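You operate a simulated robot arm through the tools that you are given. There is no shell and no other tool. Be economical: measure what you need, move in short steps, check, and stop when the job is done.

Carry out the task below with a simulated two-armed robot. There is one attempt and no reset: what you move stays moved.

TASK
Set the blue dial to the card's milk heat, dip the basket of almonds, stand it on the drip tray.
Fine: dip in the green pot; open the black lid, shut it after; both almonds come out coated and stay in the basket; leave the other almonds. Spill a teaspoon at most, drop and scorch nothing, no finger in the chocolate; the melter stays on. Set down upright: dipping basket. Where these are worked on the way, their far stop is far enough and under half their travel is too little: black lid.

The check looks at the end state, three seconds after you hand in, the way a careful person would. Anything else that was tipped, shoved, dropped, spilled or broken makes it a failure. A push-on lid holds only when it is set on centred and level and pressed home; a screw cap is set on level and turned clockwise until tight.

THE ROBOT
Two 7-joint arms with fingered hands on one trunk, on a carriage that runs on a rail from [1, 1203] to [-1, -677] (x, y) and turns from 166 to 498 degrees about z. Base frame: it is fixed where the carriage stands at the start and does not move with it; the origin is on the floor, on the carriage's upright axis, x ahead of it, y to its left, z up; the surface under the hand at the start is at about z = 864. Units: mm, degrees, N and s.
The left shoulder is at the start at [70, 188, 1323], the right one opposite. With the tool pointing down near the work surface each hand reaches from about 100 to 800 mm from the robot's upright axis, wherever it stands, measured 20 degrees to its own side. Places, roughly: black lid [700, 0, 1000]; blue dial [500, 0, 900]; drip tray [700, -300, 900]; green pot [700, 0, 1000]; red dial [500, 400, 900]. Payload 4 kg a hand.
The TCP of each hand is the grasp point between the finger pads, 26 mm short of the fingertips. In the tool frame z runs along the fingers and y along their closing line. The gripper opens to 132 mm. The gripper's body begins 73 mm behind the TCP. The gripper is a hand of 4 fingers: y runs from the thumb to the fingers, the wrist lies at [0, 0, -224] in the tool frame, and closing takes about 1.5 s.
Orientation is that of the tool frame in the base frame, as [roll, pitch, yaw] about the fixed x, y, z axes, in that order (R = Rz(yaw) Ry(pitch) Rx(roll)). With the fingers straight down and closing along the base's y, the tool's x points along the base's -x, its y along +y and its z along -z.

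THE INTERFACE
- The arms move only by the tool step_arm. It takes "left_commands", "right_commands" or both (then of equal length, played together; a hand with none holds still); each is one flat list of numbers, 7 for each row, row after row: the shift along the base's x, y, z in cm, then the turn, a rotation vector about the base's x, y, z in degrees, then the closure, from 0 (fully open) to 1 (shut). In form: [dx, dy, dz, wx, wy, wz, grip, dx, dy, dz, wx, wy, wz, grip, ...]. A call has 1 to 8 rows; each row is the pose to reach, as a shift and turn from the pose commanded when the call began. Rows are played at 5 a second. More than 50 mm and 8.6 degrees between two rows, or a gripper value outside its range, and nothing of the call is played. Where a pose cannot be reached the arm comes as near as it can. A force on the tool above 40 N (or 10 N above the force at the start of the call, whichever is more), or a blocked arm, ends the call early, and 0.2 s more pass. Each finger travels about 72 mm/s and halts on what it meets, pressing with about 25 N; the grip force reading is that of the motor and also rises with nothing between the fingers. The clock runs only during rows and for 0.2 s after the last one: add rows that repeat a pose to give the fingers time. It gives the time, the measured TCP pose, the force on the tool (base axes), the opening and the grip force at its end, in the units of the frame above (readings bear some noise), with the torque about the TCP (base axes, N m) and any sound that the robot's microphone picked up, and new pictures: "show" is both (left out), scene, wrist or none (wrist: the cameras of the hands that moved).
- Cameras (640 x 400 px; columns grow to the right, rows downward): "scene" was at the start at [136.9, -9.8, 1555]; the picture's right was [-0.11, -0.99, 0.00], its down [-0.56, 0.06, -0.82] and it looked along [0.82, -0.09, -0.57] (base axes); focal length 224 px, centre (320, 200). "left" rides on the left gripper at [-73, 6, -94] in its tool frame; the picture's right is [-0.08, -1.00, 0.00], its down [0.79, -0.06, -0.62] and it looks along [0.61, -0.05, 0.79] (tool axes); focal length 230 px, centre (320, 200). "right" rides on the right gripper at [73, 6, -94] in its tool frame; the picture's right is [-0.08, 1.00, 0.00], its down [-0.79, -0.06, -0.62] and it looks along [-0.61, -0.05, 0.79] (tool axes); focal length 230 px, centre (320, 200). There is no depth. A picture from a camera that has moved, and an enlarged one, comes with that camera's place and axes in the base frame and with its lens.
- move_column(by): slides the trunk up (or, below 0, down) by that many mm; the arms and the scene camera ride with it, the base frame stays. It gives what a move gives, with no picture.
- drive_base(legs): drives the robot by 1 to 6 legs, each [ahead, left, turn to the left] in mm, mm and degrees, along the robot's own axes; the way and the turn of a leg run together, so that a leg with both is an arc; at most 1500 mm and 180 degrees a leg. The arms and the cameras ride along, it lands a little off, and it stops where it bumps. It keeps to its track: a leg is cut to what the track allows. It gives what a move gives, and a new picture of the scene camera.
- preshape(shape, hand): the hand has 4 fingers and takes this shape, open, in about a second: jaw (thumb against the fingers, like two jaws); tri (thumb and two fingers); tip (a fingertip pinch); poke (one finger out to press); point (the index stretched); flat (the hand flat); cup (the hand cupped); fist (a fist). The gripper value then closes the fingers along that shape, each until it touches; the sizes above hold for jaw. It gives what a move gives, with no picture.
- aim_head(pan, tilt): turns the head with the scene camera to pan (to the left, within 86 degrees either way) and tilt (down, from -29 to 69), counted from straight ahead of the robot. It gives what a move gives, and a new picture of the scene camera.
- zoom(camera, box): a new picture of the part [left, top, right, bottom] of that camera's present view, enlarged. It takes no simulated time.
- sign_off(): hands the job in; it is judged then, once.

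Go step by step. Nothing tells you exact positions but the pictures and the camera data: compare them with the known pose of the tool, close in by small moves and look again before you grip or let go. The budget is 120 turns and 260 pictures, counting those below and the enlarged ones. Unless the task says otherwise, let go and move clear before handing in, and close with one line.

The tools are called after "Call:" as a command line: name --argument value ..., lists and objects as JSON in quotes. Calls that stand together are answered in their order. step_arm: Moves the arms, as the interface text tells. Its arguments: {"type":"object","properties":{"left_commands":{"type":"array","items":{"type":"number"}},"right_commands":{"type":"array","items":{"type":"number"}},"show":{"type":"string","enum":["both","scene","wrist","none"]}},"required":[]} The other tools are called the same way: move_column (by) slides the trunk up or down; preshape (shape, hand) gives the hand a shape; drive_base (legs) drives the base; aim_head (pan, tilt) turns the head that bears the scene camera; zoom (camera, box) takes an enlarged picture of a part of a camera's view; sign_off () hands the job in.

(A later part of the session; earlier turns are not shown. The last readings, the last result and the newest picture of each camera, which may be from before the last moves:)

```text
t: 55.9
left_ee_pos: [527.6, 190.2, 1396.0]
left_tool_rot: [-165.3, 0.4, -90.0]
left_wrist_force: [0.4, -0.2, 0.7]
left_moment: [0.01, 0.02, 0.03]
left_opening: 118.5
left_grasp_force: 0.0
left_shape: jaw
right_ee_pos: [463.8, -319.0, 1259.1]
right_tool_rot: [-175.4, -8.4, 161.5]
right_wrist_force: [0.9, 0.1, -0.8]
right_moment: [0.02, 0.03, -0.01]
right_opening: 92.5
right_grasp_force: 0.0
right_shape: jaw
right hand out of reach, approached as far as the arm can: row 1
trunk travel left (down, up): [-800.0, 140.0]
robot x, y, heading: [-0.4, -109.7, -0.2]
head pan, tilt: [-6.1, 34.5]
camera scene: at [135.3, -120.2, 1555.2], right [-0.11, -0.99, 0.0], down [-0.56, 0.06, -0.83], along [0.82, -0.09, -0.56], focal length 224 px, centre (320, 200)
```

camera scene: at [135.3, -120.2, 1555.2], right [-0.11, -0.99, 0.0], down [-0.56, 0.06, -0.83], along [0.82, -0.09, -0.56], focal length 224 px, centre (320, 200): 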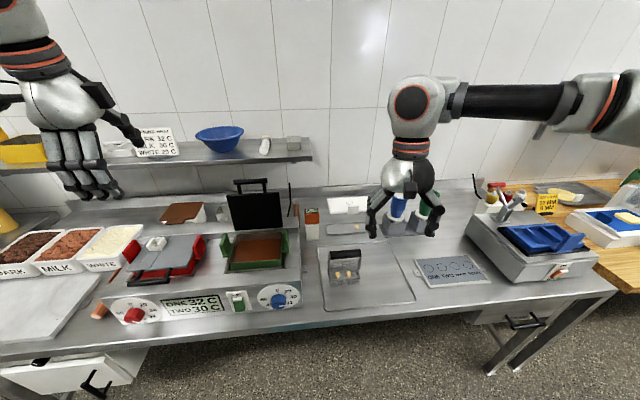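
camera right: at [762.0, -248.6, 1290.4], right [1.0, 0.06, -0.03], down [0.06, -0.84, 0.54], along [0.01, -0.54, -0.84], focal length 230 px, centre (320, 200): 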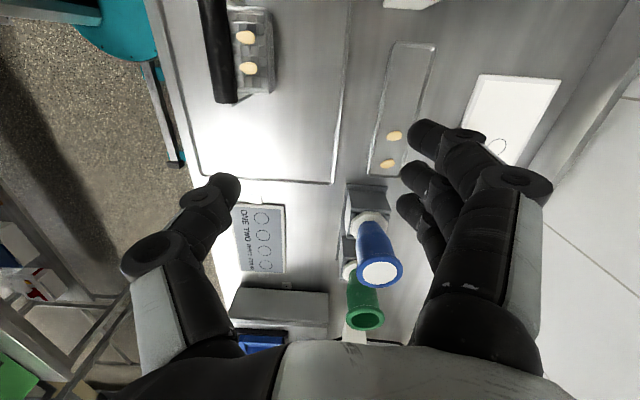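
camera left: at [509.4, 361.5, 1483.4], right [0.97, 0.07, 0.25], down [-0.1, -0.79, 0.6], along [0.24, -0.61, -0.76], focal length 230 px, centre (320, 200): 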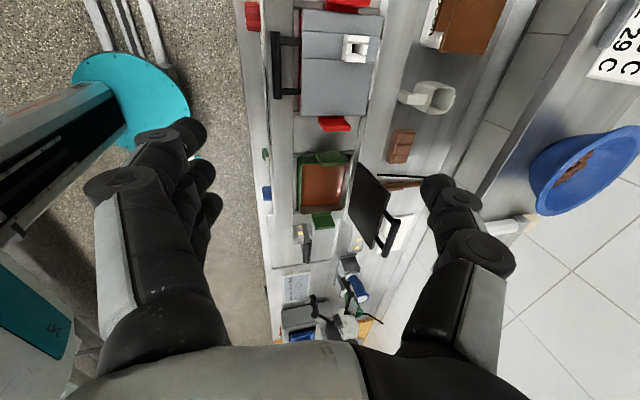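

The arm now mirrors the posture that worked on the left. Straighten the tilt first, then yaw.

Call:
step_arm --right_commands '[0, 2, 0, 0.8, -4.7, 0, 0.3, 0, 4, 0, 1.7, -9.4, 0, 0.3, 0, 6, 0, 1.7, -9.4, 0, 0.3]' --show "none"

Call:
step_arm --right_commands '[0, 0, 0, 0, 0, -8.5, 0.3, 0, 0, 0, 0, 0, -17, 0.3, 0, 0, 0, 0, 0, -25.5, 0.3, 0, 0, 0, 0, 0, -34, 0.3, 0, 0, 0, 0, 0, -42.5, 0.3, 0, 0, 0, 0, 0, -51, 0.3, 0, 0, 0, 0, 0, -59.5, 0.3, 0, 0, 0, 0, 0, -68, 0.3]' --show "wrist"

```text
t: 56.7
left_ee_pos: [529.7, 189.2, 1394.7]
left_tool_rot: [-165.3, 0.4, -90.0]
left_wrist_force: [0.3, -0.4, 0.4]
left_moment: [0.01, 0.0, 0.03]
left_opening: 118.8
left_grasp_force: 0.1
left_shape: jaw
right_ee_pos: [465.6, -258.9, 1258.8]
right_tool_rot: [179.9, -0.1, 161.7]
right_wrist_force: [0.1, -0.2, 0.4]
right_moment: [0.0, 0.01, -0.04]
right_opening: 92.3
right_grasp_force: 0.0
right_shape: jaw
trunk travel left (down, up): [-800.0, 140.0]
robot x, y, heading: [-1.5, -108.3, -0.0]
head pan, tilt: [-6.1, 34.5]
```

```text
t: 58.5
left_ee_pos: [526.3, 190.1, 1395.9]
left_tool_rot: [-165.0, 0.3, -90.1]
left_wrist_force: [-0.5, 0.6, -0.1]
left_moment: [-0.02, -0.02, 0.0]
left_opening: 118.5
left_grasp_force: 0.0
left_shape: jaw
right_ee_pos: [694.5, -371.3, 1321.3]
right_tool_rot: [-179.0, -5.3, 103.3]
right_wrist_force: [-0.8, -0.5, 0.4]
right_moment: [-0.02, -0.01, 0.0]
right_opening: 92.6
right_grasp_force: 0.1
right_shape: jaw
right hand out of reach, approached as far as the arm can: row 3, 4, 5, 6, 7, 8
trunk travel left (down, up): [-800.0, 140.0]
robot x, y, heading: [-1.7, -113.7, 0.2]
head pan, tilt: [-6.1, 34.5]
camera right: at [686.5, -306.2, 1420.7], right [0.99, 0.16, -0.02], down [0.14, -0.83, 0.54], along [0.07, -0.54, -0.84], focal length 230 px, centre (320, 200)
```

right: 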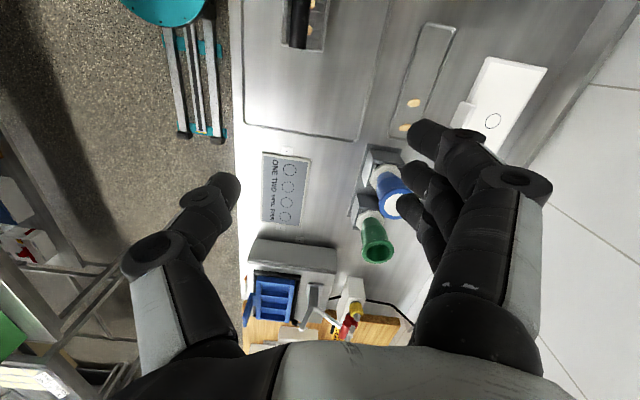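

The right wrist won't yaw that way. Unwind and yaw the other way (+90°), with the thumb on the far side.

Call:
step_arm --right_commands '[-2, 1, 0, 0, 0, 8.5, 0.3, -4, 2, 0, 0, 0, 17, 0.3, -6, 3, 0, 0, 0, 25.5, 0.3, -8, 4, -1, 0, 0, 34, 0.3, -10, 5, -2, 0, 0, 42.5, 0.3, -12, 6, -3, 0, 0, 51, 0.3, -12, 7, -4, 0, 0, 59.5, 0.3, -12, 8, -5, 0, 0, 68, 0.3]' --show "none"

Call:
step_arm --right_commands '[0, 1, 0, 0, 0, 8.5, 0.3, 0, 2, 0, 0, 0, 17, 0.3, 0, 3, 0, 0, 0, 25.5, 0.3, 0, 3, 0, 0, 0, 34, 0.3, 0, 3, 0, 0, 0, 42.5, 0.3, 0, 3, 0, 0, 0, 51, 0.3, 0, 3, 0, 0, 0, 59.5, 0.3, 0, 3, 0, 0, 0, 68, 0.3]' --show "none"

```text
t: 60.3
left_ee_pos: [529.6, 189.2, 1394.7]
left_tool_rot: [-165.2, 0.4, -90.0]
left_wrist_force: [-0.6, -0.1, 0.1]
left_moment: [0.01, -0.01, -0.02]
left_opening: 118.5
left_grasp_force: 0.1
left_shape: jaw
right_ee_pos: [575.6, -290.2, 1266.7]
right_tool_rot: [-178.9, -5.3, 171.6]
right_wrist_force: [0.4, -0.3, 0.4]
right_moment: [0.0, 0.01, 0.0]
right_opening: 92.4
right_grasp_force: 0.1
right_shape: jaw
trunk travel left (down, up): [-800.0, 140.0]
robot x, y, heading: [-2.8, -108.4, 0.1]
head pan, tilt: [-6.1, 34.5]
```

```text
t: 62.1
left_ee_pos: [529.7, 187.8, 1393.8]
left_tool_rot: [-165.2, 0.3, -90.0]
left_wrist_force: [-0.2, 0.2, -0.1]
left_moment: [-0.01, 0.01, 0.01]
left_opening: 118.7
left_grasp_force: 0.0
left_shape: jaw
right_ee_pos: [577.5, -260.3, 1267.5]
right_tool_rot: [-178.9, -5.4, -120.4]
right_wrist_force: [-0.2, 0.0, 0.1]
right_moment: [-0.02, 0.0, 0.01]
right_opening: 92.4
right_grasp_force: 0.1
right_shape: jaw
trunk travel left (down, up): [-800.0, 140.0]
robot x, y, heading: [-1.8, -111.4, 0.0]
head pan, tilt: [-6.1, 34.5]
```

That direction works. Finish the yaw, level the tool, and go above the basket handle.

Call:
step_arm --right_commands '[1.7, 0, -4.3, 1.4, -0.1, 7.6, 0.4, 3.4, 0, -8.6, 2.8, -0.2, 15.2, 0.45, 5, 0, -12.9, 4.1, -0.3, 22.8, 0.45, 6.7, 0.1, -17.2, 5.5, -0.4, 30.4, 0.45]' --show "wrist"

```text
t: 63.1
left_ee_pos: [531.5, 188.6, 1394.2]
left_tool_rot: [-165.3, 0.4, -90.0]
left_wrist_force: [0.3, -0.2, 0.7]
left_moment: [-0.02, 0.04, 0.01]
left_opening: 118.7
left_grasp_force: 0.0
left_shape: jaw
right_ee_pos: [645.5, -259.7, 1092.7]
right_tool_rot: [-180.0, 0.1, -89.9]
right_wrist_force: [0.3, -0.3, 0.4]
right_moment: [0.02, 0.0, 0.04]
right_opening: 73.2
right_grasp_force: 0.1
right_shape: jaw
trunk travel left (down, up): [-800.0, 140.0]
robot x, y, heading: [-2.6, -110.4, -0.1]
head pan, tilt: [-6.1, 34.5]
camera right: at [639.1, -332.4, 1186.2], right [-1.0, 0.08, 0.0], down [0.06, 0.78, 0.62], along [0.05, 0.61, -0.79], focal length 230 px, centre (320, 200)
```

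right: 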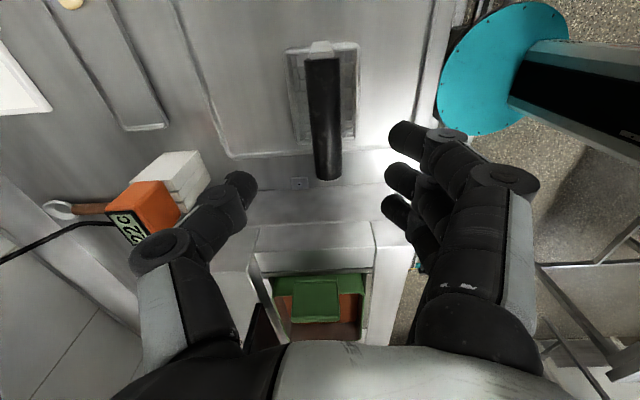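

Aligned over the bar (x≈642, centre y≈-256). Descend and check.

Call:
step_arm --right_commands '[-0.1, 0.1, -4, 0, 0, 0, 0.45, -0.3, 0.3, -8, 0, 0, 0, 0.45, -0.3, 0.3, -11.5, 0, 0, 0, 0.45]' --show "both"

```text
t: 63.9
left_ee_pos: [530.2, 189.5, 1395.0]
left_tool_rot: [-165.2, 0.4, -90.0]
left_wrist_force: [0.2, 0.1, -0.6]
left_moment: [-0.01, 0.01, 0.0]
left_opening: 118.6
left_grasp_force: 0.1
left_shape: jaw
right_ee_pos: [641.0, -256.0, 977.8]
right_tool_rot: [-180.0, -0.1, -90.1]
right_wrist_force: [0.6, 0.0, 0.1]
right_moment: [0.0, 0.0, -0.01]
right_opening: 73.3
right_grasp_force: 0.0
right_shape: jaw
trunk travel left (down, up): [-800.0, 140.0]
robot x, y, heading: [1.1, -109.0, 0.3]
head pan, tilt: [-6.1, 34.5]
camera scene: at [136.6, -120.2, 1555.1], right [-0.11, -0.99, 0.0], down [-0.56, 0.06, -0.82], along [0.82, -0.09, -0.57], focal length 224 px, centre (320, 200)
camera right: at [634.8, -328.0, 1072.4], right [-1.0, 0.08, 0.0], down [0.06, 0.79, 0.62], along [0.05, 0.61, -0.79], focal length 230 px, centre (320, 200)
```

scene: 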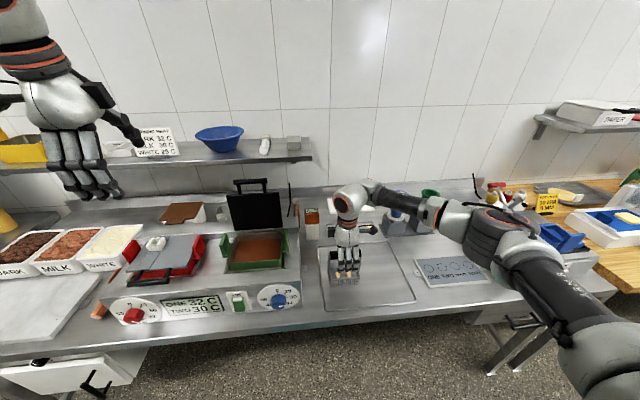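
right: 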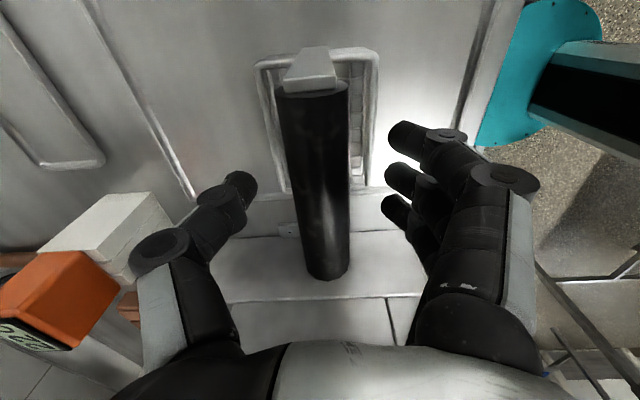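

Bar is between the fingers. Close.

Call:
step_arm --right_commands '[0, 0, 0, 0, 0, 0, 0.7, 0, 0, 0, 0, 0, 0, 0.9, 0, 0, 0, 0, 0, 0, 0.9, 0, 0, 0, 0, 0, 0, 0.9, 0, 0, 0, 0, 0, 0, 0.9]' --show "wrist"

```text
t: 65.1
left_ee_pos: [529.0, 188.8, 1394.4]
left_tool_rot: [-165.3, 0.4, -90.0]
left_wrist_force: [0.3, -0.2, -0.2]
left_moment: [0.02, 0.02, -0.03]
left_opening: 118.6
left_grasp_force: 0.0
left_shape: jaw
right_ee_pos: [640.2, -255.7, 977.7]
right_tool_rot: [179.9, -0.1, -90.1]
right_wrist_force: [0.9, 0.2, -1.0]
right_moment: [0.01, 0.01, 0.03]
right_opening: 13.9
right_grasp_force: 0.1
right_shape: jaw
trunk travel left (down, up): [-800.0, 140.0]
robot x, y, heading: [0.6, -107.9, -0.1]
head pan, tilt: [-6.1, 34.5]
camera right: at [634.7, -328.2, 1072.5], right [-1.0, 0.08, 0.0], down [0.06, 0.79, 0.62], along [0.05, 0.61, -0.79], focal length 230 px, centre (320, 200)
```

right: 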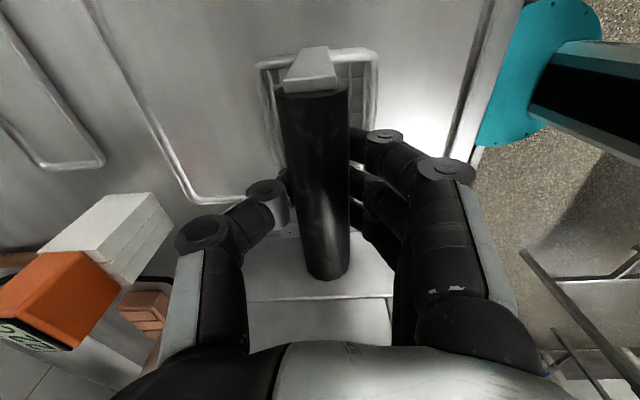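

The fingers have closed under the bar, caging it. Close fully and lift slowly.

Call:
step_arm --right_commands '[0, 0, 0, 0, 0, 0, 1, 0, 0, 0, 0, 0, 0, 1, 0, 0, 1, 0, 0, 0, 1, 0, 0, 2, 0, 0, 0, 1, 0, 0, 3.5, 0, 0, 0, 1, 0, 0, 5, 0, 0, 0, 1]' --show "both"

```text
t: 66.5
left_ee_pos: [528.8, 188.9, 1394.5]
left_tool_rot: [-165.1, 0.4, -89.9]
left_wrist_force: [0.9, 1.0, -0.4]
left_moment: [0.0, 0.01, 0.04]
left_opening: 118.6
left_grasp_force: 0.1
left_shape: jaw
right_ee_pos: [640.3, -256.5, 1029.0]
right_tool_rot: [180.0, 0.0, -90.1]
right_wrist_force: [0.4, -0.3, -3.0]
right_moment: [0.0, 0.03, 0.01]
right_opening: 0.0
right_grasp_force: 25.1
right_shape: jaw
trunk travel left (down, up): [-800.0, 140.0]
robot x, y, heading: [-2.1, -110.0, 0.2]
head pan, tilt: [-6.1, 34.5]
camera scene: at [136.7, -120.2, 1555.0], right [-0.11, -0.99, 0.0], down [-0.56, 0.06, -0.82], along [0.82, -0.09, -0.57], focal length 224 px, centre (320, 200)
camera right: at [634.7, -328.9, 1123.5], right [-1.0, 0.08, 0.0], down [0.06, 0.78, 0.62], along [0.05, 0.61, -0.79], focal length 230 px, centre (320, 200)
```

scene: 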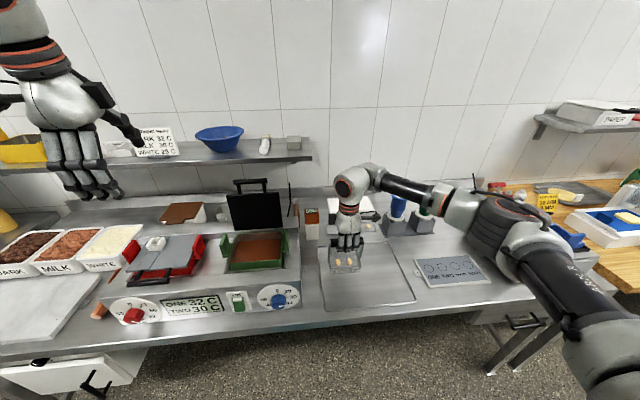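
right: 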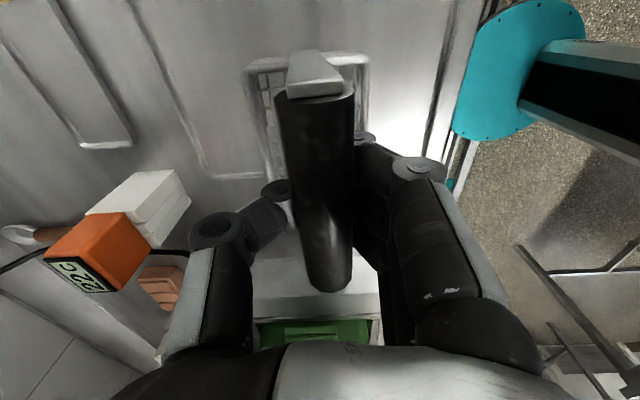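

Basket is lifted, hanging level with both almonds. Raise it well above the pot rim, moving gently.

Call:
step_arm --right_commands '[0, 0, 2, 0, 0, 0, 1, 0, 0, 4.5, 0, 0, 0, 1, 0, 0, 7.5, 0, 0, 0, 1, 0, 0, 10.5, 0, 0, 0, 1, 0.5, 1, 12.5, 0, 0, 0, 1, 1, 3, 13.5, 0, 0, 0, 1, 1.5, 5.5, 14, 0, 0, 0, 1, 2, 8, 14, 0, 0, 0, 1]' --show "scene"

Call:
zoom --camera "scene" --box '[210, 170, 400, 290]'

```text
t: 68.3
left_ee_pos: [530.2, 190.4, 1394.6]
left_tool_rot: [-165.2, 0.4, -90.0]
left_wrist_force: [0.6, 0.7, 0.2]
left_moment: [-0.02, 0.02, 0.0]
left_opening: 118.6
left_grasp_force: 0.1
left_shape: jaw
right_ee_pos: [661.8, -175.2, 1168.2]
right_tool_rot: [-180.0, -0.1, -90.0]
right_wrist_force: [-0.3, 0.7, -3.3]
right_moment: [0.03, 0.0, 0.01]
right_opening: 0.0
right_grasp_force: 24.8
right_shape: jaw
trunk travel left (down, up): [-800.0, 140.0]
robot x, y, heading: [-1.8, -109.6, -0.2]
head pan, tilt: [-6.1, 34.5]
camera scene: at [137.4, -118.5, 1554.9], right [-0.11, -0.99, 0.0], down [-0.56, 0.06, -0.82], along [0.82, -0.09, -0.57], focal length 224 px, centre (320, 200)
```

scene: 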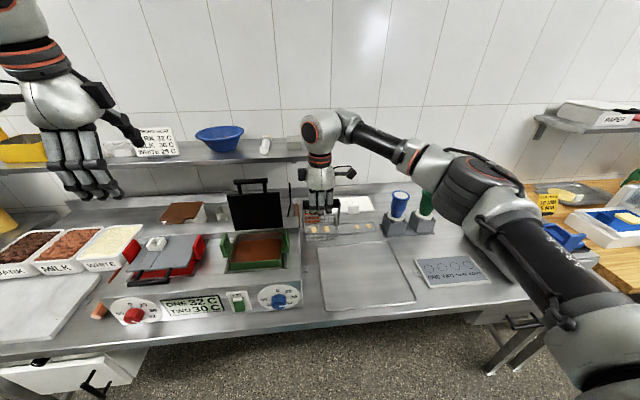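

```text
3.33 times, centred on (305, 230) of scene
camera zoom: at [137.4, -118.5, 1554.9], right [-0.11, -0.99, 0.0], down [-0.56, 0.06, -0.82], along [0.82, -0.09, -0.57], focal length 748 px, centre (370, 100)
```

zoom: 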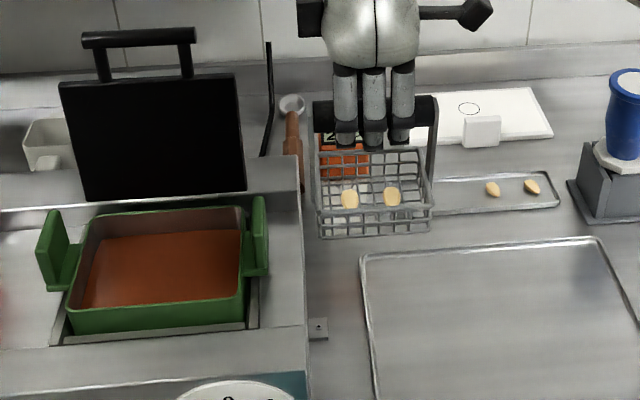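

Basket hangs level, bottom about 97 mm below the TCP. The pot's side handles stand up to ~z 1065, so I'll raise 5 cm more and then go over the pot centre.

Call:
step_arm --right_commands '[0, 0, 2.5, 0, 0, 0, 1, 0.1, 1, 5, 0, 0, 0, 1, 0.3, 3.5, 5.5, 0, 0, 0, 1, 0.6, 7, 5.5, 0, 0, 0, 1, 0.9, 10.5, 5.5, 0, 0, 0, 1, 1.2, 14, 5.5, 0, 0, 0, 1, 1.4, 17.5, 5.5, 0, 0, 0, 1, 1.4, 20.5, 5.5, 0, 0, 0, 1]' --show "scene"

Call:
zoom --camera "scene" --box '[190, 150, 350, 280]'

Call:
zoom --camera "left" --box '[220, 80, 460, 280]'

Call:
zoom --camera "right" --box '[120, 0, 520, 400]'

```text
t: 70.1
left_ee_pos: [530.9, 187.3, 1395.9]
left_tool_rot: [-165.2, 0.5, -90.0]
left_wrist_force: [-0.9, -0.7, -0.4]
left_moment: [0.05, -0.01, 0.01]
left_opening: 118.7
left_grasp_force: 0.1
left_shape: jaw
right_ee_pos: [649.0, -2.2, 1224.1]
right_tool_rot: [180.0, 0.0, -90.1]
right_wrist_force: [-0.3, -0.3, -3.1]
right_moment: [-0.01, 0.01, -0.02]
right_opening: 0.0
right_grasp_force: 24.9
right_shape: jaw
right hand out of reach, approached as far as the arm can: row 7, 8
trunk travel left (down, up): [-800.0, 140.0]
robot x, y, heading: [-0.7, -110.9, 0.1]
head pan, tilt: [-6.1, 34.5]
camera scene: at [137.3, -122.2, 1554.9], right [-0.11, -0.99, 0.0], down [-0.56, 0.06, -0.82], along [0.82, -0.09, -0.57], focal length 224 px, centre (320, 200)
```

scene: 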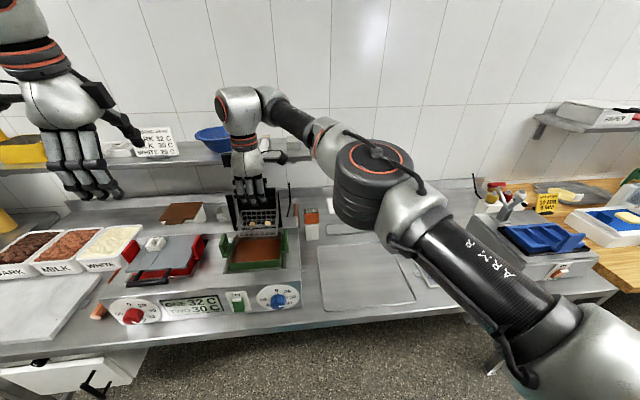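

```text
3.08 times, centred on (270, 215) of scene
camera zoom: at [137.3, -122.2, 1554.9], right [-0.11, -0.99, 0.0], down [-0.56, 0.06, -0.82], along [0.82, -0.09, -0.57], focal length 690 px, centre (474, 154)
```

zoom: 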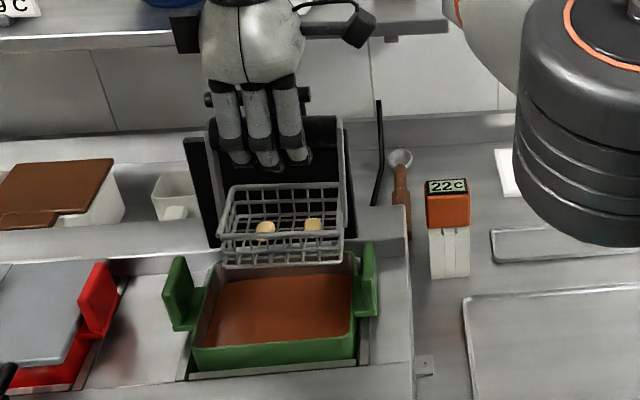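

```text
2.00 times, centred on (340, 180) of left
camera zoom: at [500.0, 260.5, 1485.2], right [0.96, 0.08, 0.25], down [-0.1, -0.79, 0.61], along [0.25, -0.61, -0.75], focal length 460 px, centre (280, 240)
```

zoom: 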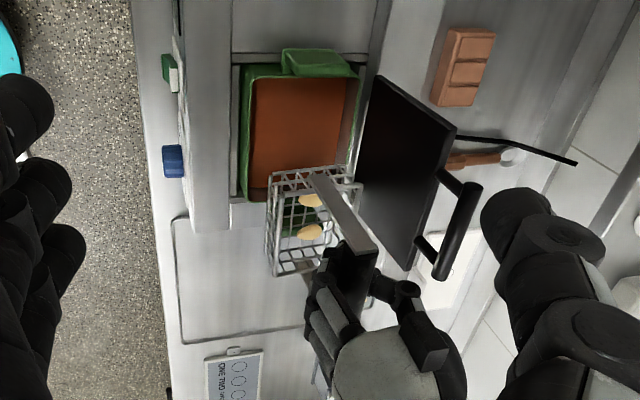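

```text
1.00 times, centred on (320, 200) of right (not enlarged: the box is as wide or as high as the picture)
camera zoom: at [643.7, -75.8, 1318.0], right [-1.0, 0.08, 0.0], down [0.06, 0.78, 0.62], along [0.05, 0.62, -0.79], focal length 230 px, centre (320, 200)
```

zoom: 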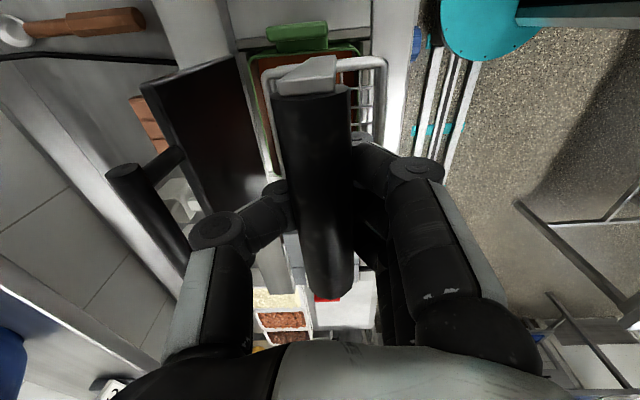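

Right arm runs out of reach across the body; drive the carriage 110 mm left with the basket held high, then come back over the pot centre.

Call:
drive_base --legs '[[0, 60, 0], [0, 50, 0]]'

```text
t: 71.5
left_ee_pos: [530.0, 281.4, 1398.4]
left_tool_rot: [-165.2, 1.0, -90.3]
left_wrist_force: [0.2, -1.5, 0.7]
left_moment: [0.15, -0.04, 0.03]
left_opening: 118.5
left_grasp_force: 0.0
left_shape: jaw
right_ee_pos: [650.6, 92.5, 1225.1]
right_tool_rot: [179.9, 0.7, -90.4]
right_wrist_force: [0.6, -0.8, -2.9]
right_moment: [0.09, -0.05, -0.01]
right_opening: 0.0
right_grasp_force: 25.0
right_shape: jaw
trunk travel left (down, up): [-800.0, 140.0]
robot x, y, heading: [1.7, -0.8, -0.2]
head pan, tilt: [-6.1, 34.5]
camera scene: at [136.8, -27.2, 1554.9], right [-0.11, -0.99, -0.01], down [-0.56, 0.07, -0.82], along [0.82, -0.08, -0.57], focal length 224 px, centre (320, 200)
```

scene: 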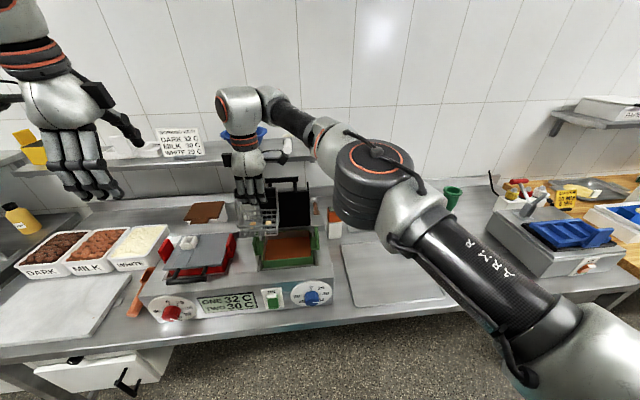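

Call:
step_arm --right_commands '[0.8, -2, 0, 0, 0, 0, 1, 1.7, -4, 0, 0, 0, 0, 1, 2.6, -6, 0, 0, 0, 0, 1, 2.6, -6.5, -1, 0, 0, 0, 1, 2.6, -6.5, -2, 0, 0, 0, 1, 2.6, -6.5, -2, 0, 0, 0, 1]' --show "scene"

Call:
zoom --camera "scene" --box '[220, 170, 360, 290]'

Call:
zoom --camera "left" --box '[220, 80, 460, 280]'

```text
t: 73.0
left_ee_pos: [529.6, 296.9, 1394.5]
left_tool_rot: [-165.2, 0.5, -90.1]
left_wrist_force: [0.1, 0.5, 0.3]
left_moment: [0.01, 0.0, -0.01]
left_opening: 118.5
left_grasp_force: 0.0
left_shape: jaw
right_ee_pos: [676.3, 40.0, 1202.5]
right_tool_rot: [180.0, 0.0, -90.3]
right_wrist_force: [-0.6, -0.3, -2.6]
right_moment: [-0.01, -0.03, 0.03]
right_opening: 0.0
right_grasp_force: 24.5
right_shape: jaw
trunk travel left (down, up): [-800.0, 140.0]
robot x, y, heading: [2.6, -2.9, -0.3]
head pan, tilt: [-6.1, 34.5]
camera scene: at [137.0, -10.9, 1555.0], right [-0.11, -0.99, 0.0], down [-0.56, 0.06, -0.82], along [0.82, -0.09, -0.57], focal length 224 px, centre (320, 200)
```

scene: 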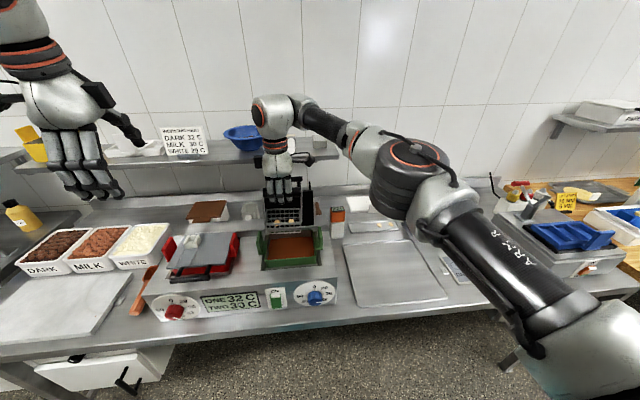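

```text
3.33 times, centred on (290, 230) of scene
camera zoom: at [137.0, -10.9, 1555.0], right [-0.11, -0.99, 0.0], down [-0.56, 0.06, -0.82], along [0.82, -0.09, -0.57], focal length 748 px, centre (420, 100)
```

zoom: 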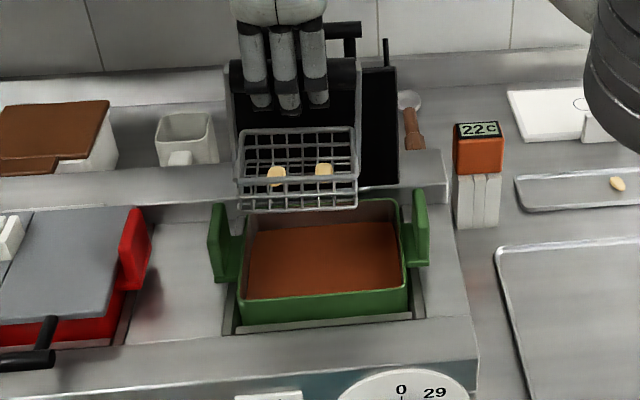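

```text
2.00 times, centred on (340, 180) of left
camera zoom: at [500.5, 370.1, 1484.7], right [0.96, 0.07, 0.26], down [-0.1, -0.79, 0.61], along [0.24, -0.61, -0.75], focal length 460 px, centre (280, 240)
```

zoom: 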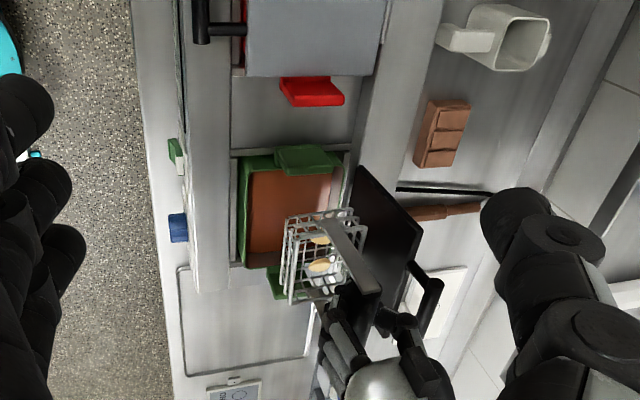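

Over the pot now. Check the display reading, since it may have changed.

Call:
zoom --camera "scene" --box '[150, 270, 350, 330]'

```text
3.20 times, centred on (250, 300) of scene
camera zoom: at [137.0, -10.9, 1555.0], right [-0.11, -0.99, 0.0], down [-0.56, 0.06, -0.82], along [0.82, -0.09, -0.57], focal length 718 px, centre (544, -120)
```

zoom: 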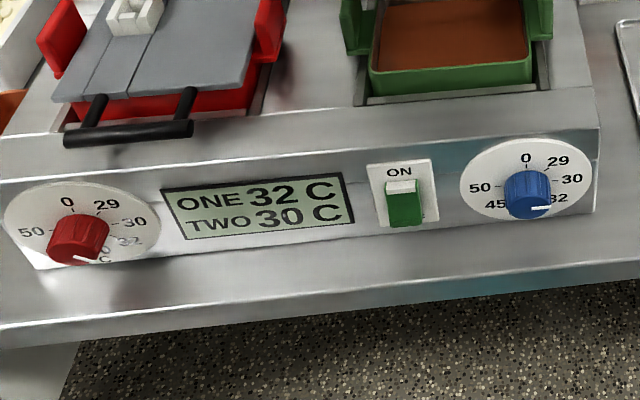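

TWO 30 C confirmed. Centre over the pot and lower until the basket's bottom is just above the rim.

Call:
step_arm --right_commands '[0.2, -0.8, 0, 0, 0, 0, 1, 0.4, -1.5, 0, 0, 0, 0, 1, 0.4, -1.5, -2.5, 0, 0, 0, 1, 0.4, -1.5, -5, 0, 0, 0, 1, 0.4, -1.5, -7.5, 0, 0, 0, 1, 0.4, -1.5, -7.5, 0, 0, 0, 1]' --show "none"

Call:
zoom --camera "scene" --box '[230, 170, 350, 270]'

Call:
zoom --camera "left" --box '[280, 120, 440, 260]'

Call:
zoom --camera "right" --box '[200, 0, 440, 150]'

```text
t: 74.3
left_ee_pos: [530.4, 296.1, 1395.3]
left_tool_rot: [-165.2, 0.4, -90.1]
left_wrist_force: [-0.2, -0.1, -0.5]
left_moment: [0.02, 0.0, 0.02]
left_opening: 118.8
left_grasp_force: 0.0
left_shape: jaw
right_ee_pos: [681.8, 23.9, 1129.1]
right_tool_rot: [180.0, -0.1, -90.5]
right_wrist_force: [-0.1, 0.1, -2.8]
right_moment: [-0.04, -0.03, 0.0]
right_opening: 0.1
right_grasp_force: 24.7
right_shape: jaw
trunk travel left (down, up): [-800.0, 140.0]
robot x, y, heading: [1.9, -1.9, -0.2]
head pan, tilt: [-6.1, 34.5]
```

```text
4.00 times, centred on (290, 220) of scene
camera zoom: at [137.2, -11.6, 1555.0], right [-0.11, -0.99, 0.0], down [-0.56, 0.06, -0.82], along [0.82, -0.09, -0.57], focal length 897 px, centre (440, 120)
```

zoom: 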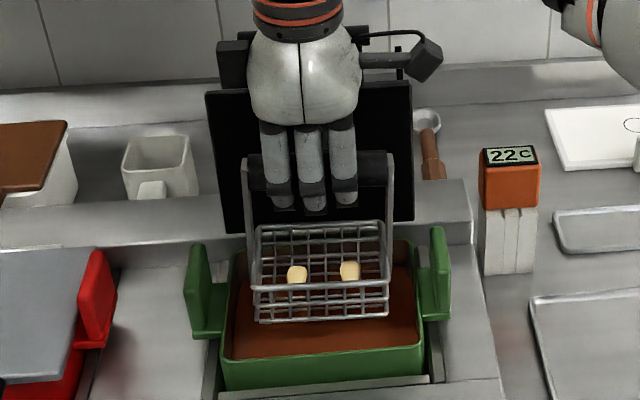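

```text
2.86 times, centred on (360, 190) of left
camera zoom: at [500.6, 369.5, 1484.8], right [0.96, 0.07, 0.26], down [-0.1, -0.79, 0.61], along [0.24, -0.61, -0.75], focal length 657 px, centre (206, 229)
```

zoom: 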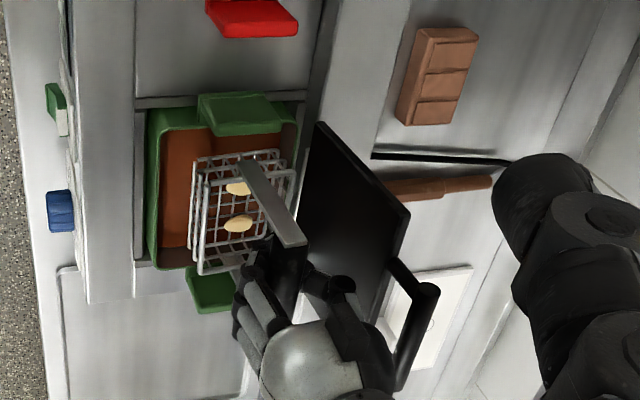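

```text
2.67 times, centred on (320, 75) of right
camera zoom: at [674.8, -48.1, 1222.7], right [-1.0, 0.08, 0.0], down [0.07, 0.78, 0.62], along [0.05, 0.61, -0.79], focal length 614 px, centre (320, 533)
```

zoom: 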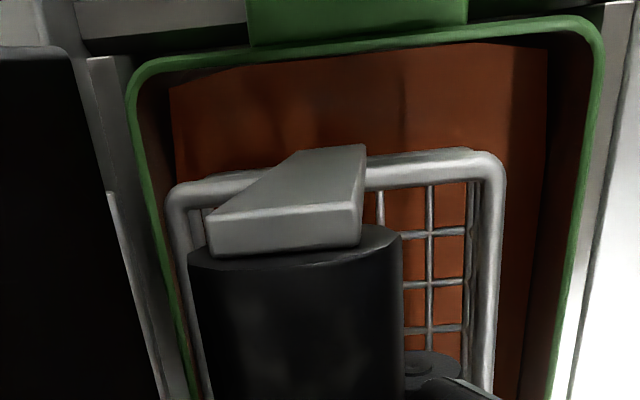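

Well centred, both almonds in place. Shift 3 mm toward the robot and lower to the chocolate surface.

Call:
step_arm --right_commands '[-0.3, 0.1, -1.5, 0, 0, 0, 1, -0.3, 0.1, -3, 0, 0, 0, 1, -0.3, 0.1, -4.5, 0, 0, 0, 1, -0.3, 0.1, -5.4, 0, 0, 0, 1]' --show "none"

Call:
zoom --camera "scene" --box '[240, 190, 340, 270]'

Call:
zoom --camera "left" --box '[280, 140, 420, 240]'

```text
t: 75.3
left_ee_pos: [531.3, 295.6, 1394.7]
left_tool_rot: [-165.2, 0.2, -90.2]
left_wrist_force: [-1.5, 0.2, 0.1]
left_moment: [0.03, 0.0, 0.01]
left_opening: 118.7
left_grasp_force: 0.1
left_shape: jaw
right_ee_pos: [678.8, 24.4, 1075.8]
right_tool_rot: [-179.9, 0.0, -90.3]
right_wrist_force: [-0.3, -0.3, -3.0]
right_moment: [-0.02, 0.01, 0.01]
right_opening: 0.0
right_grasp_force: 24.6
right_shape: jaw
trunk travel left (down, up): [-800.0, 140.0]
robot x, y, heading: [4.5, -0.8, 0.1]
head pan, tilt: [-6.1, 34.5]
```

```text
5.00 times, centred on (290, 230) of scene
camera zoom: at [137.6, -11.9, 1555.0], right [-0.11, -0.99, 0.0], down [-0.56, 0.06, -0.82], along [0.82, -0.09, -0.57], focal length 1122 px, centre (470, 50)
```

zoom: 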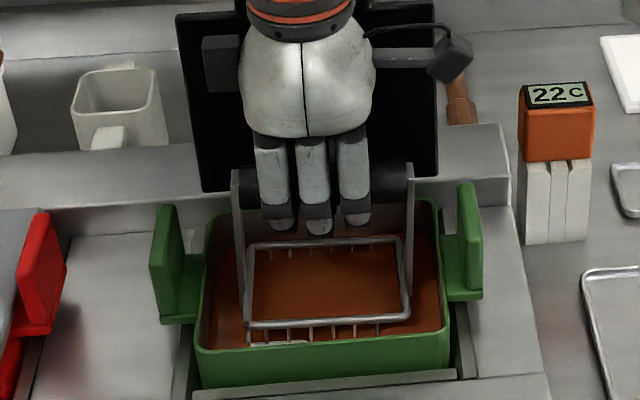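

```text
4.00 times, centred on (350, 190) of left
camera zoom: at [501.0, 369.2, 1484.8], right [0.96, 0.07, 0.25], down [-0.1, -0.79, 0.61], along [0.24, -0.61, -0.75], focal length 920 px, centre (200, 240)
```

zoom: 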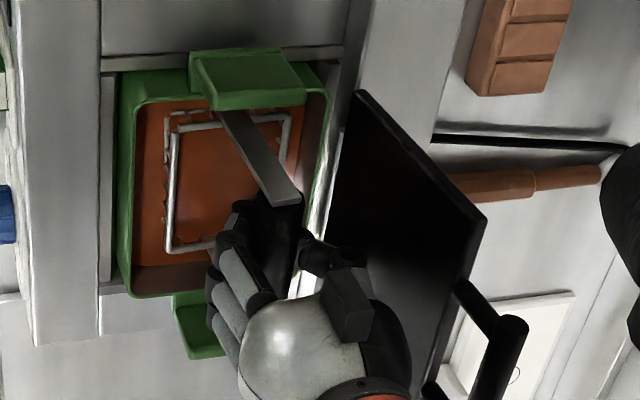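

The basket floor and almonds are already submerged, rim still above the surface. Go 3 mm deeper, hold about a second, then raise slowly to just above the chocolate to drain.

Call:
step_arm --right_commands '[0, 0, -0.3, 0, 0, 0, 1, 0, 0, -0.3, 0, 0, 0, 1, 0, 0, -0.3, 0, 0, 0, 1, 0, 0, -0.3, 0, 0, 0, 1, 0, 0, -0.3, 0, 0, 0, 1, 0, 0, -0.3, 0, 0, 0, 1, 0, 0, -0.3, 0, 0, 0, 1, 0, 0, -0.3, 0, 0, 0, 1]' --show "none"

Call:
step_arm --right_commands '[0, 0, 0.6, 0, 0, 0, 1, 0, 0, 1.2, 0, 0, 0, 1, 0, 0, 1.8, 0, 0, 0, 1, 0, 0, 2.4, 0, 0, 0, 1, 0, 0, 3, 0, 0, 0, 1, 0, 0, 3.6, 0, 0, 0, 1, 0, 0, 3.6, 0, 0, 0, 1, 0, 0, 3.6, 0, 0, 0, 1]' --show "none"

Call:
zoom --camera "scene" --box '[240, 190, 340, 270]'

```text
t: 77.2
left_ee_pos: [530.6, 294.8, 1394.7]
left_tool_rot: [-165.1, 0.4, -90.2]
left_wrist_force: [-0.2, -0.2, -0.1]
left_moment: [0.01, -0.03, -0.03]
left_opening: 118.5
left_grasp_force: 0.1
left_shape: jaw
right_ee_pos: [677.6, 24.9, 1071.0]
right_tool_rot: [179.8, 0.0, -90.5]
right_wrist_force: [0.4, 0.1, -2.5]
right_moment: [-0.02, -0.01, 0.0]
right_opening: 0.0
right_grasp_force: 24.7
right_shape: jaw
trunk travel left (down, up): [-800.0, 140.0]
robot x, y, heading: [-1.3, -3.0, -0.5]
head pan, tilt: [-6.1, 34.5]
```

```text
t: 79.0
left_ee_pos: [530.7, 296.5, 1395.0]
left_tool_rot: [-165.2, 0.4, -90.3]
left_wrist_force: [0.3, -0.5, -0.1]
left_moment: [0.03, 0.0, -0.02]
left_opening: 118.7
left_grasp_force: 0.0
left_shape: jaw
right_ee_pos: [675.9, 24.8, 1108.7]
right_tool_rot: [-180.0, 0.0, -90.4]
right_wrist_force: [-0.2, 0.6, -3.6]
right_moment: [0.02, -0.03, 0.02]
right_opening: 0.0
right_grasp_force: 25.4
right_shape: jaw
trunk travel left (down, up): [-800.0, 140.0]
robot x, y, heading: [-0.4, -5.0, -0.0]
head pan, tilt: [-6.1, 34.5]
```

```text
5.00 times, centred on (290, 230) of scene
camera zoom: at [137.3, -11.9, 1555.0], right [-0.11, -0.99, 0.0], down [-0.56, 0.06, -0.82], along [0.82, -0.09, -0.57], focal length 1122 px, centre (470, 50)
```

zoom: 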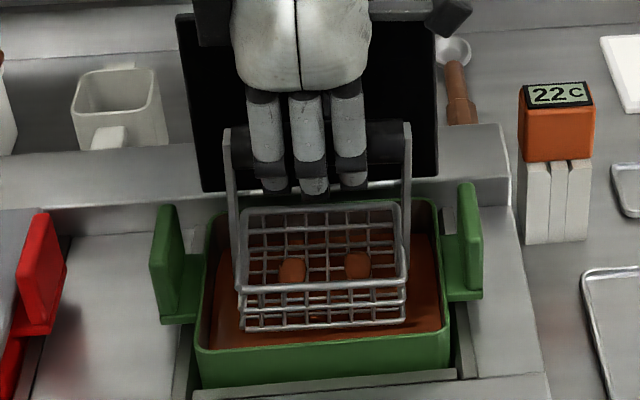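

Both almonds are coated and in the basket. Let it drain over the pot for a few seconds.

Call:
step_arm --right_commands '[0, 0, 0, 0, 0, 0, 1, 0, 0, 0, 0, 0, 0, 1, 0, 0, 0, 0, 0, 0, 1, 0, 0, 0, 0, 0, 0, 1, 0, 0, 0, 0, 0, 0, 1, 0, 0, 0, 0, 0, 0, 1, 0, 0, 0, 0, 0, 0, 1, 0, 0, 0, 0, 0, 0, 1]' --show "none"

Call:
step_arm --right_commands '[0, 0, 0, 0, 0, 0, 1, 0, 0, 0, 0, 0, 0, 1, 0, 0, 0, 0, 0, 0, 1, 0, 0, 0, 0, 0, 0, 1, 0, 0, 0, 0, 0, 0, 1, 0, 0, 0, 0, 0, 0, 1, 0, 0, 0, 0, 0, 0, 1, 0, 0, 0, 0, 0, 0, 1]' --show "none"

Call:
step_arm --right_commands '[0, 0, 0, 0, 0, 0, 1, 0, 0, 0, 0, 0, 0, 1, 0, 0, 0, 0, 0, 0, 1, 0, 0, 0, 0, 0, 0, 1, 0, 0, 0, 0, 0, 0, 1, 0, 0, 0, 0, 0, 0, 1, 0, 0, 0, 0, 0, 0, 1, 0, 0, 0, 0, 0, 0, 1]' --show "scene"

Call:
zoom --camera "scene" --box '[240, 190, 340, 270]'

```text
t: 80.8
left_ee_pos: [530.8, 295.9, 1394.9]
left_tool_rot: [-165.3, 0.5, -90.1]
left_wrist_force: [0.2, 0.7, 0.3]
left_moment: [-0.04, 0.01, -0.03]
left_opening: 118.6
left_grasp_force: 0.0
left_shape: jaw
right_ee_pos: [676.9, 25.0, 1107.8]
right_tool_rot: [180.0, -0.1, -90.4]
right_wrist_force: [0.8, 0.7, -3.6]
right_moment: [0.01, -0.05, 0.02]
right_opening: 0.2
right_grasp_force: 25.6
right_shape: jaw
trunk travel left (down, up): [-800.0, 140.0]
robot x, y, heading: [1.4, -3.1, -0.3]
head pan, tilt: [-6.1, 34.5]
```

```text
t: 82.5
left_ee_pos: [530.4, 296.1, 1395.6]
left_tool_rot: [-165.2, 0.4, -90.1]
left_wrist_force: [0.4, -0.7, -0.1]
left_moment: [0.02, -0.02, 0.01]
left_opening: 118.9
left_grasp_force: 0.2
left_shape: jaw
right_ee_pos: [677.4, 24.8, 1107.2]
right_tool_rot: [179.9, 0.0, -90.5]
right_wrist_force: [-0.2, 1.7, -3.4]
right_moment: [0.0, -0.01, 0.0]
right_opening: 0.0
right_grasp_force: 24.7
right_shape: jaw
trunk travel left (down, up): [-800.0, 140.0]
robot x, y, heading: [3.0, -1.1, -0.3]
head pan, tilt: [-6.1, 34.5]
```

```text
t: 84.3
left_ee_pos: [529.8, 294.8, 1395.2]
left_tool_rot: [-165.3, 0.5, -90.1]
left_wrist_force: [0.1, 0.8, 1.0]
left_moment: [0.0, 0.02, -0.04]
left_opening: 118.7
left_grasp_force: 0.0
left_shape: jaw
right_ee_pos: [677.0, 24.9, 1108.2]
right_tool_rot: [180.0, 0.0, -90.4]
right_wrist_force: [-0.6, 0.7, -3.1]
right_moment: [0.0, 0.01, 0.01]
right_opening: 0.0
right_grasp_force: 25.0
right_shape: jaw
trunk travel left (down, up): [-800.0, 140.0]
robot x, y, heading: [-0.7, -0.8, 0.0]
head pan, tilt: [-6.1, 34.5]
camera scene: at [137.3, -11.9, 1555.0], right [-0.11, -0.99, 0.0], down [-0.56, 0.06, -0.82], along [0.82, -0.09, -0.57], focal length 224 px, centre (320, 200)
```

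scene: 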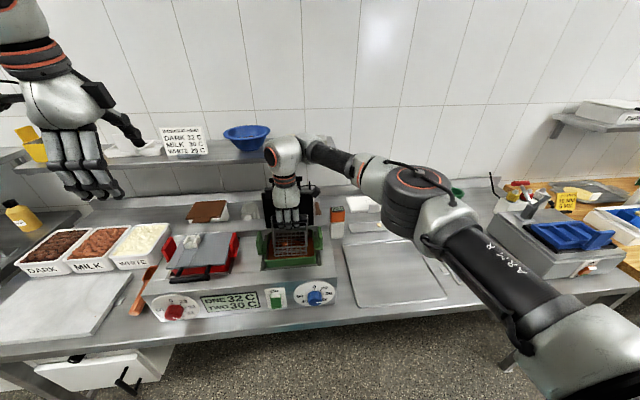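

```text
5.00 times, centred on (290, 230) of scene
camera zoom: at [137.3, -11.9, 1555.0], right [-0.11, -0.99, 0.0], down [-0.56, 0.06, -0.82], along [0.82, -0.09, -0.57], focal length 1122 px, centre (470, 50)
```

zoom: 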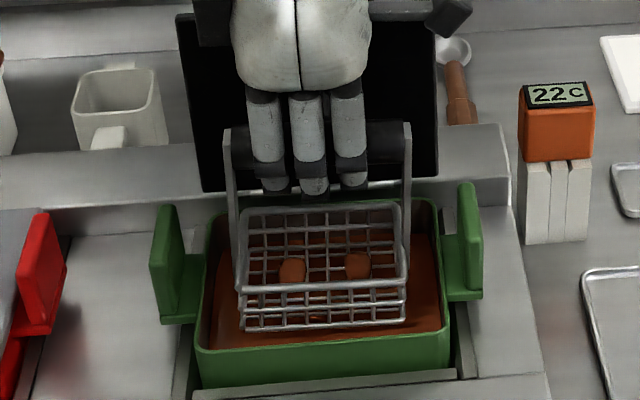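

Drained. Raise clear of the pot and start carrying it toward the drip tray.

Call:
step_arm --right_commands '[0, 0, 1.5, 0, 0, 0, 1, 0, 0, 3.5, 0, 0, 0, 1, 0, 0, 6, 0, 0, 0, 1, 0, 0, 8.5, 0, 0, 0, 1, 0, 0, 10.5, 0, 0, 0, 1, 0, 0, 11.7, 0, 0, 0, 1, 0, 0, 11.7, 0, 0, 0, 1]' --show "none"

Call:
step_arm --right_commands '[-0.2, -1.5, 0, 0, 0, 0, 1, -0.5, -4, 0, 0, 0, 0, 1, -0.9, -7, 0, 0, 0, 0, 1, -1.3, -10, 0, 0, 0, 0, 1, -1.8, -13.5, 0, 0, 0, 0, 1, -2.2, -17, 0, 0, 0, 0, 1, -2.7, -20, 0, 0, 0, 0, 1, -3.2, -22.5, 0, 0, 0, 0, 1]' --show "scene"

```text
t: 86.0
left_ee_pos: [530.6, 295.9, 1394.6]
left_tool_rot: [-165.2, 0.4, -90.1]
left_wrist_force: [-0.1, 0.3, -0.3]
left_moment: [0.0, -0.02, -0.03]
left_opening: 118.5
left_grasp_force: 0.1
left_shape: jaw
right_ee_pos: [678.5, 24.0, 1226.9]
right_tool_rot: [180.0, 0.1, -90.4]
right_wrist_force: [0.7, 0.5, -3.4]
right_moment: [0.0, -0.04, -0.02]
right_opening: 0.0
right_grasp_force: 25.0
right_shape: jaw
trunk travel left (down, up): [-800.0, 140.0]
robot x, y, heading: [-0.5, -1.4, -0.1]
head pan, tilt: [-6.1, 34.5]
```

```text
t: 87.8
left_ee_pos: [530.4, 294.7, 1395.8]
left_tool_rot: [-165.2, 0.5, -90.2]
left_wrist_force: [0.2, 0.1, -0.2]
left_moment: [0.02, 0.03, 0.01]
left_opening: 118.5
left_grasp_force: 0.1
left_shape: jaw
right_ee_pos: [645.0, -203.0, 1224.9]
right_tool_rot: [179.9, 0.1, -90.2]
right_wrist_force: [1.1, 0.2, -2.4]
right_moment: [0.01, -0.03, 0.01]
right_opening: 0.0
right_grasp_force: 25.2
right_shape: jaw
trunk travel left (down, up): [-800.0, 140.0]
robot x, y, heading: [-1.7, -3.6, -0.2]
head pan, tilt: [-6.1, 34.5]
camera scene: at [136.8, -13.7, 1555.0], right [-0.11, -0.99, 0.0], down [-0.56, 0.06, -0.82], along [0.82, -0.09, -0.57], focal length 224 px, centre (320, 200)
```

scene: 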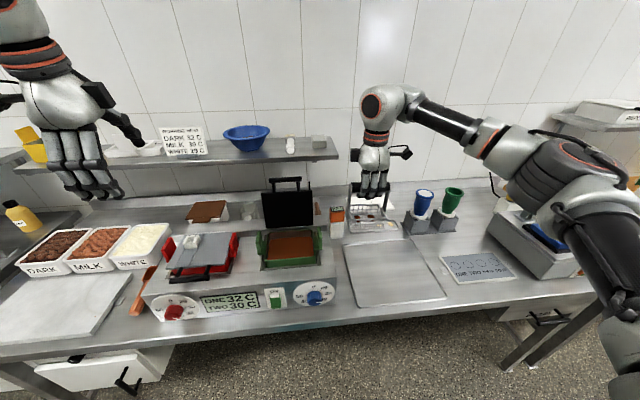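

Now over the tray side. Move to y≈-265 and lower most of the way.

Call:
step_arm --right_commands '[0, -2, 0, 0, 0, 0, 1, 0, -4, 0, 0, 0, 0, 1, 0, -6, -1.5, 0, 0, 0, 1, 0, -6.2, -5, 0, 0, 0, 1, 0, -6.2, -9, 0, 0, 0, 1, 0, -6.2, -13, 0, 0, 0, 1, 0, -6.2, -17, 0, 0, 0, 1, 0, -6.2, -20, 0, 0, 0, 1]' --show "scene"

Call:
zoom --camera "scene" --box '[330, 190, 460, 310]'

```text
t: 89.5
left_ee_pos: [531.7, 295.4, 1396.5]
left_tool_rot: [-165.3, 0.4, -90.3]
left_wrist_force: [-0.3, -0.6, 0.7]
left_moment: [-0.01, -0.01, 0.0]
left_opening: 118.6
left_grasp_force: 0.0
left_shape: jaw
right_ee_pos: [647.1, -262.2, 1024.3]
right_tool_rot: [180.0, 0.0, -90.4]
right_wrist_force: [0.3, 0.0, -2.3]
right_moment: [0.0, -0.06, -0.02]
right_opening: 0.0
right_grasp_force: 25.1
right_shape: jaw
trunk travel left (down, up): [-800.0, 140.0]
robot x, y, heading: [-3.8, -0.0, -0.2]
head pan, tilt: [-6.1, 34.5]
camera scene: at [137.8, -12.4, 1555.0], right [-0.11, -0.99, 0.0], down [-0.56, 0.06, -0.82], along [0.82, -0.09, -0.57], focal length 224 px, centre (320, 200)
```

scene: 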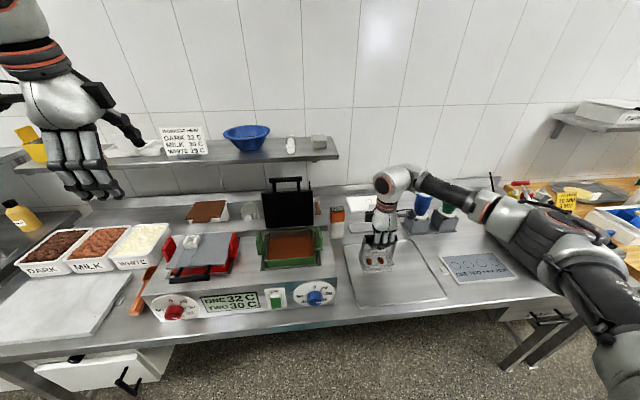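

```text
3.33 times, centred on (395, 250) of scene
camera zoom: at [137.8, -12.4, 1555.0], right [-0.11, -0.99, 0.0], down [-0.56, 0.06, -0.82], along [0.82, -0.09, -0.57], focal length 748 px, centre (70, 33)
```

zoom: 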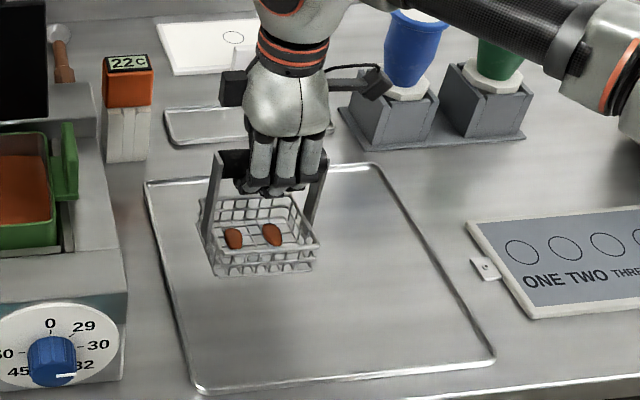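

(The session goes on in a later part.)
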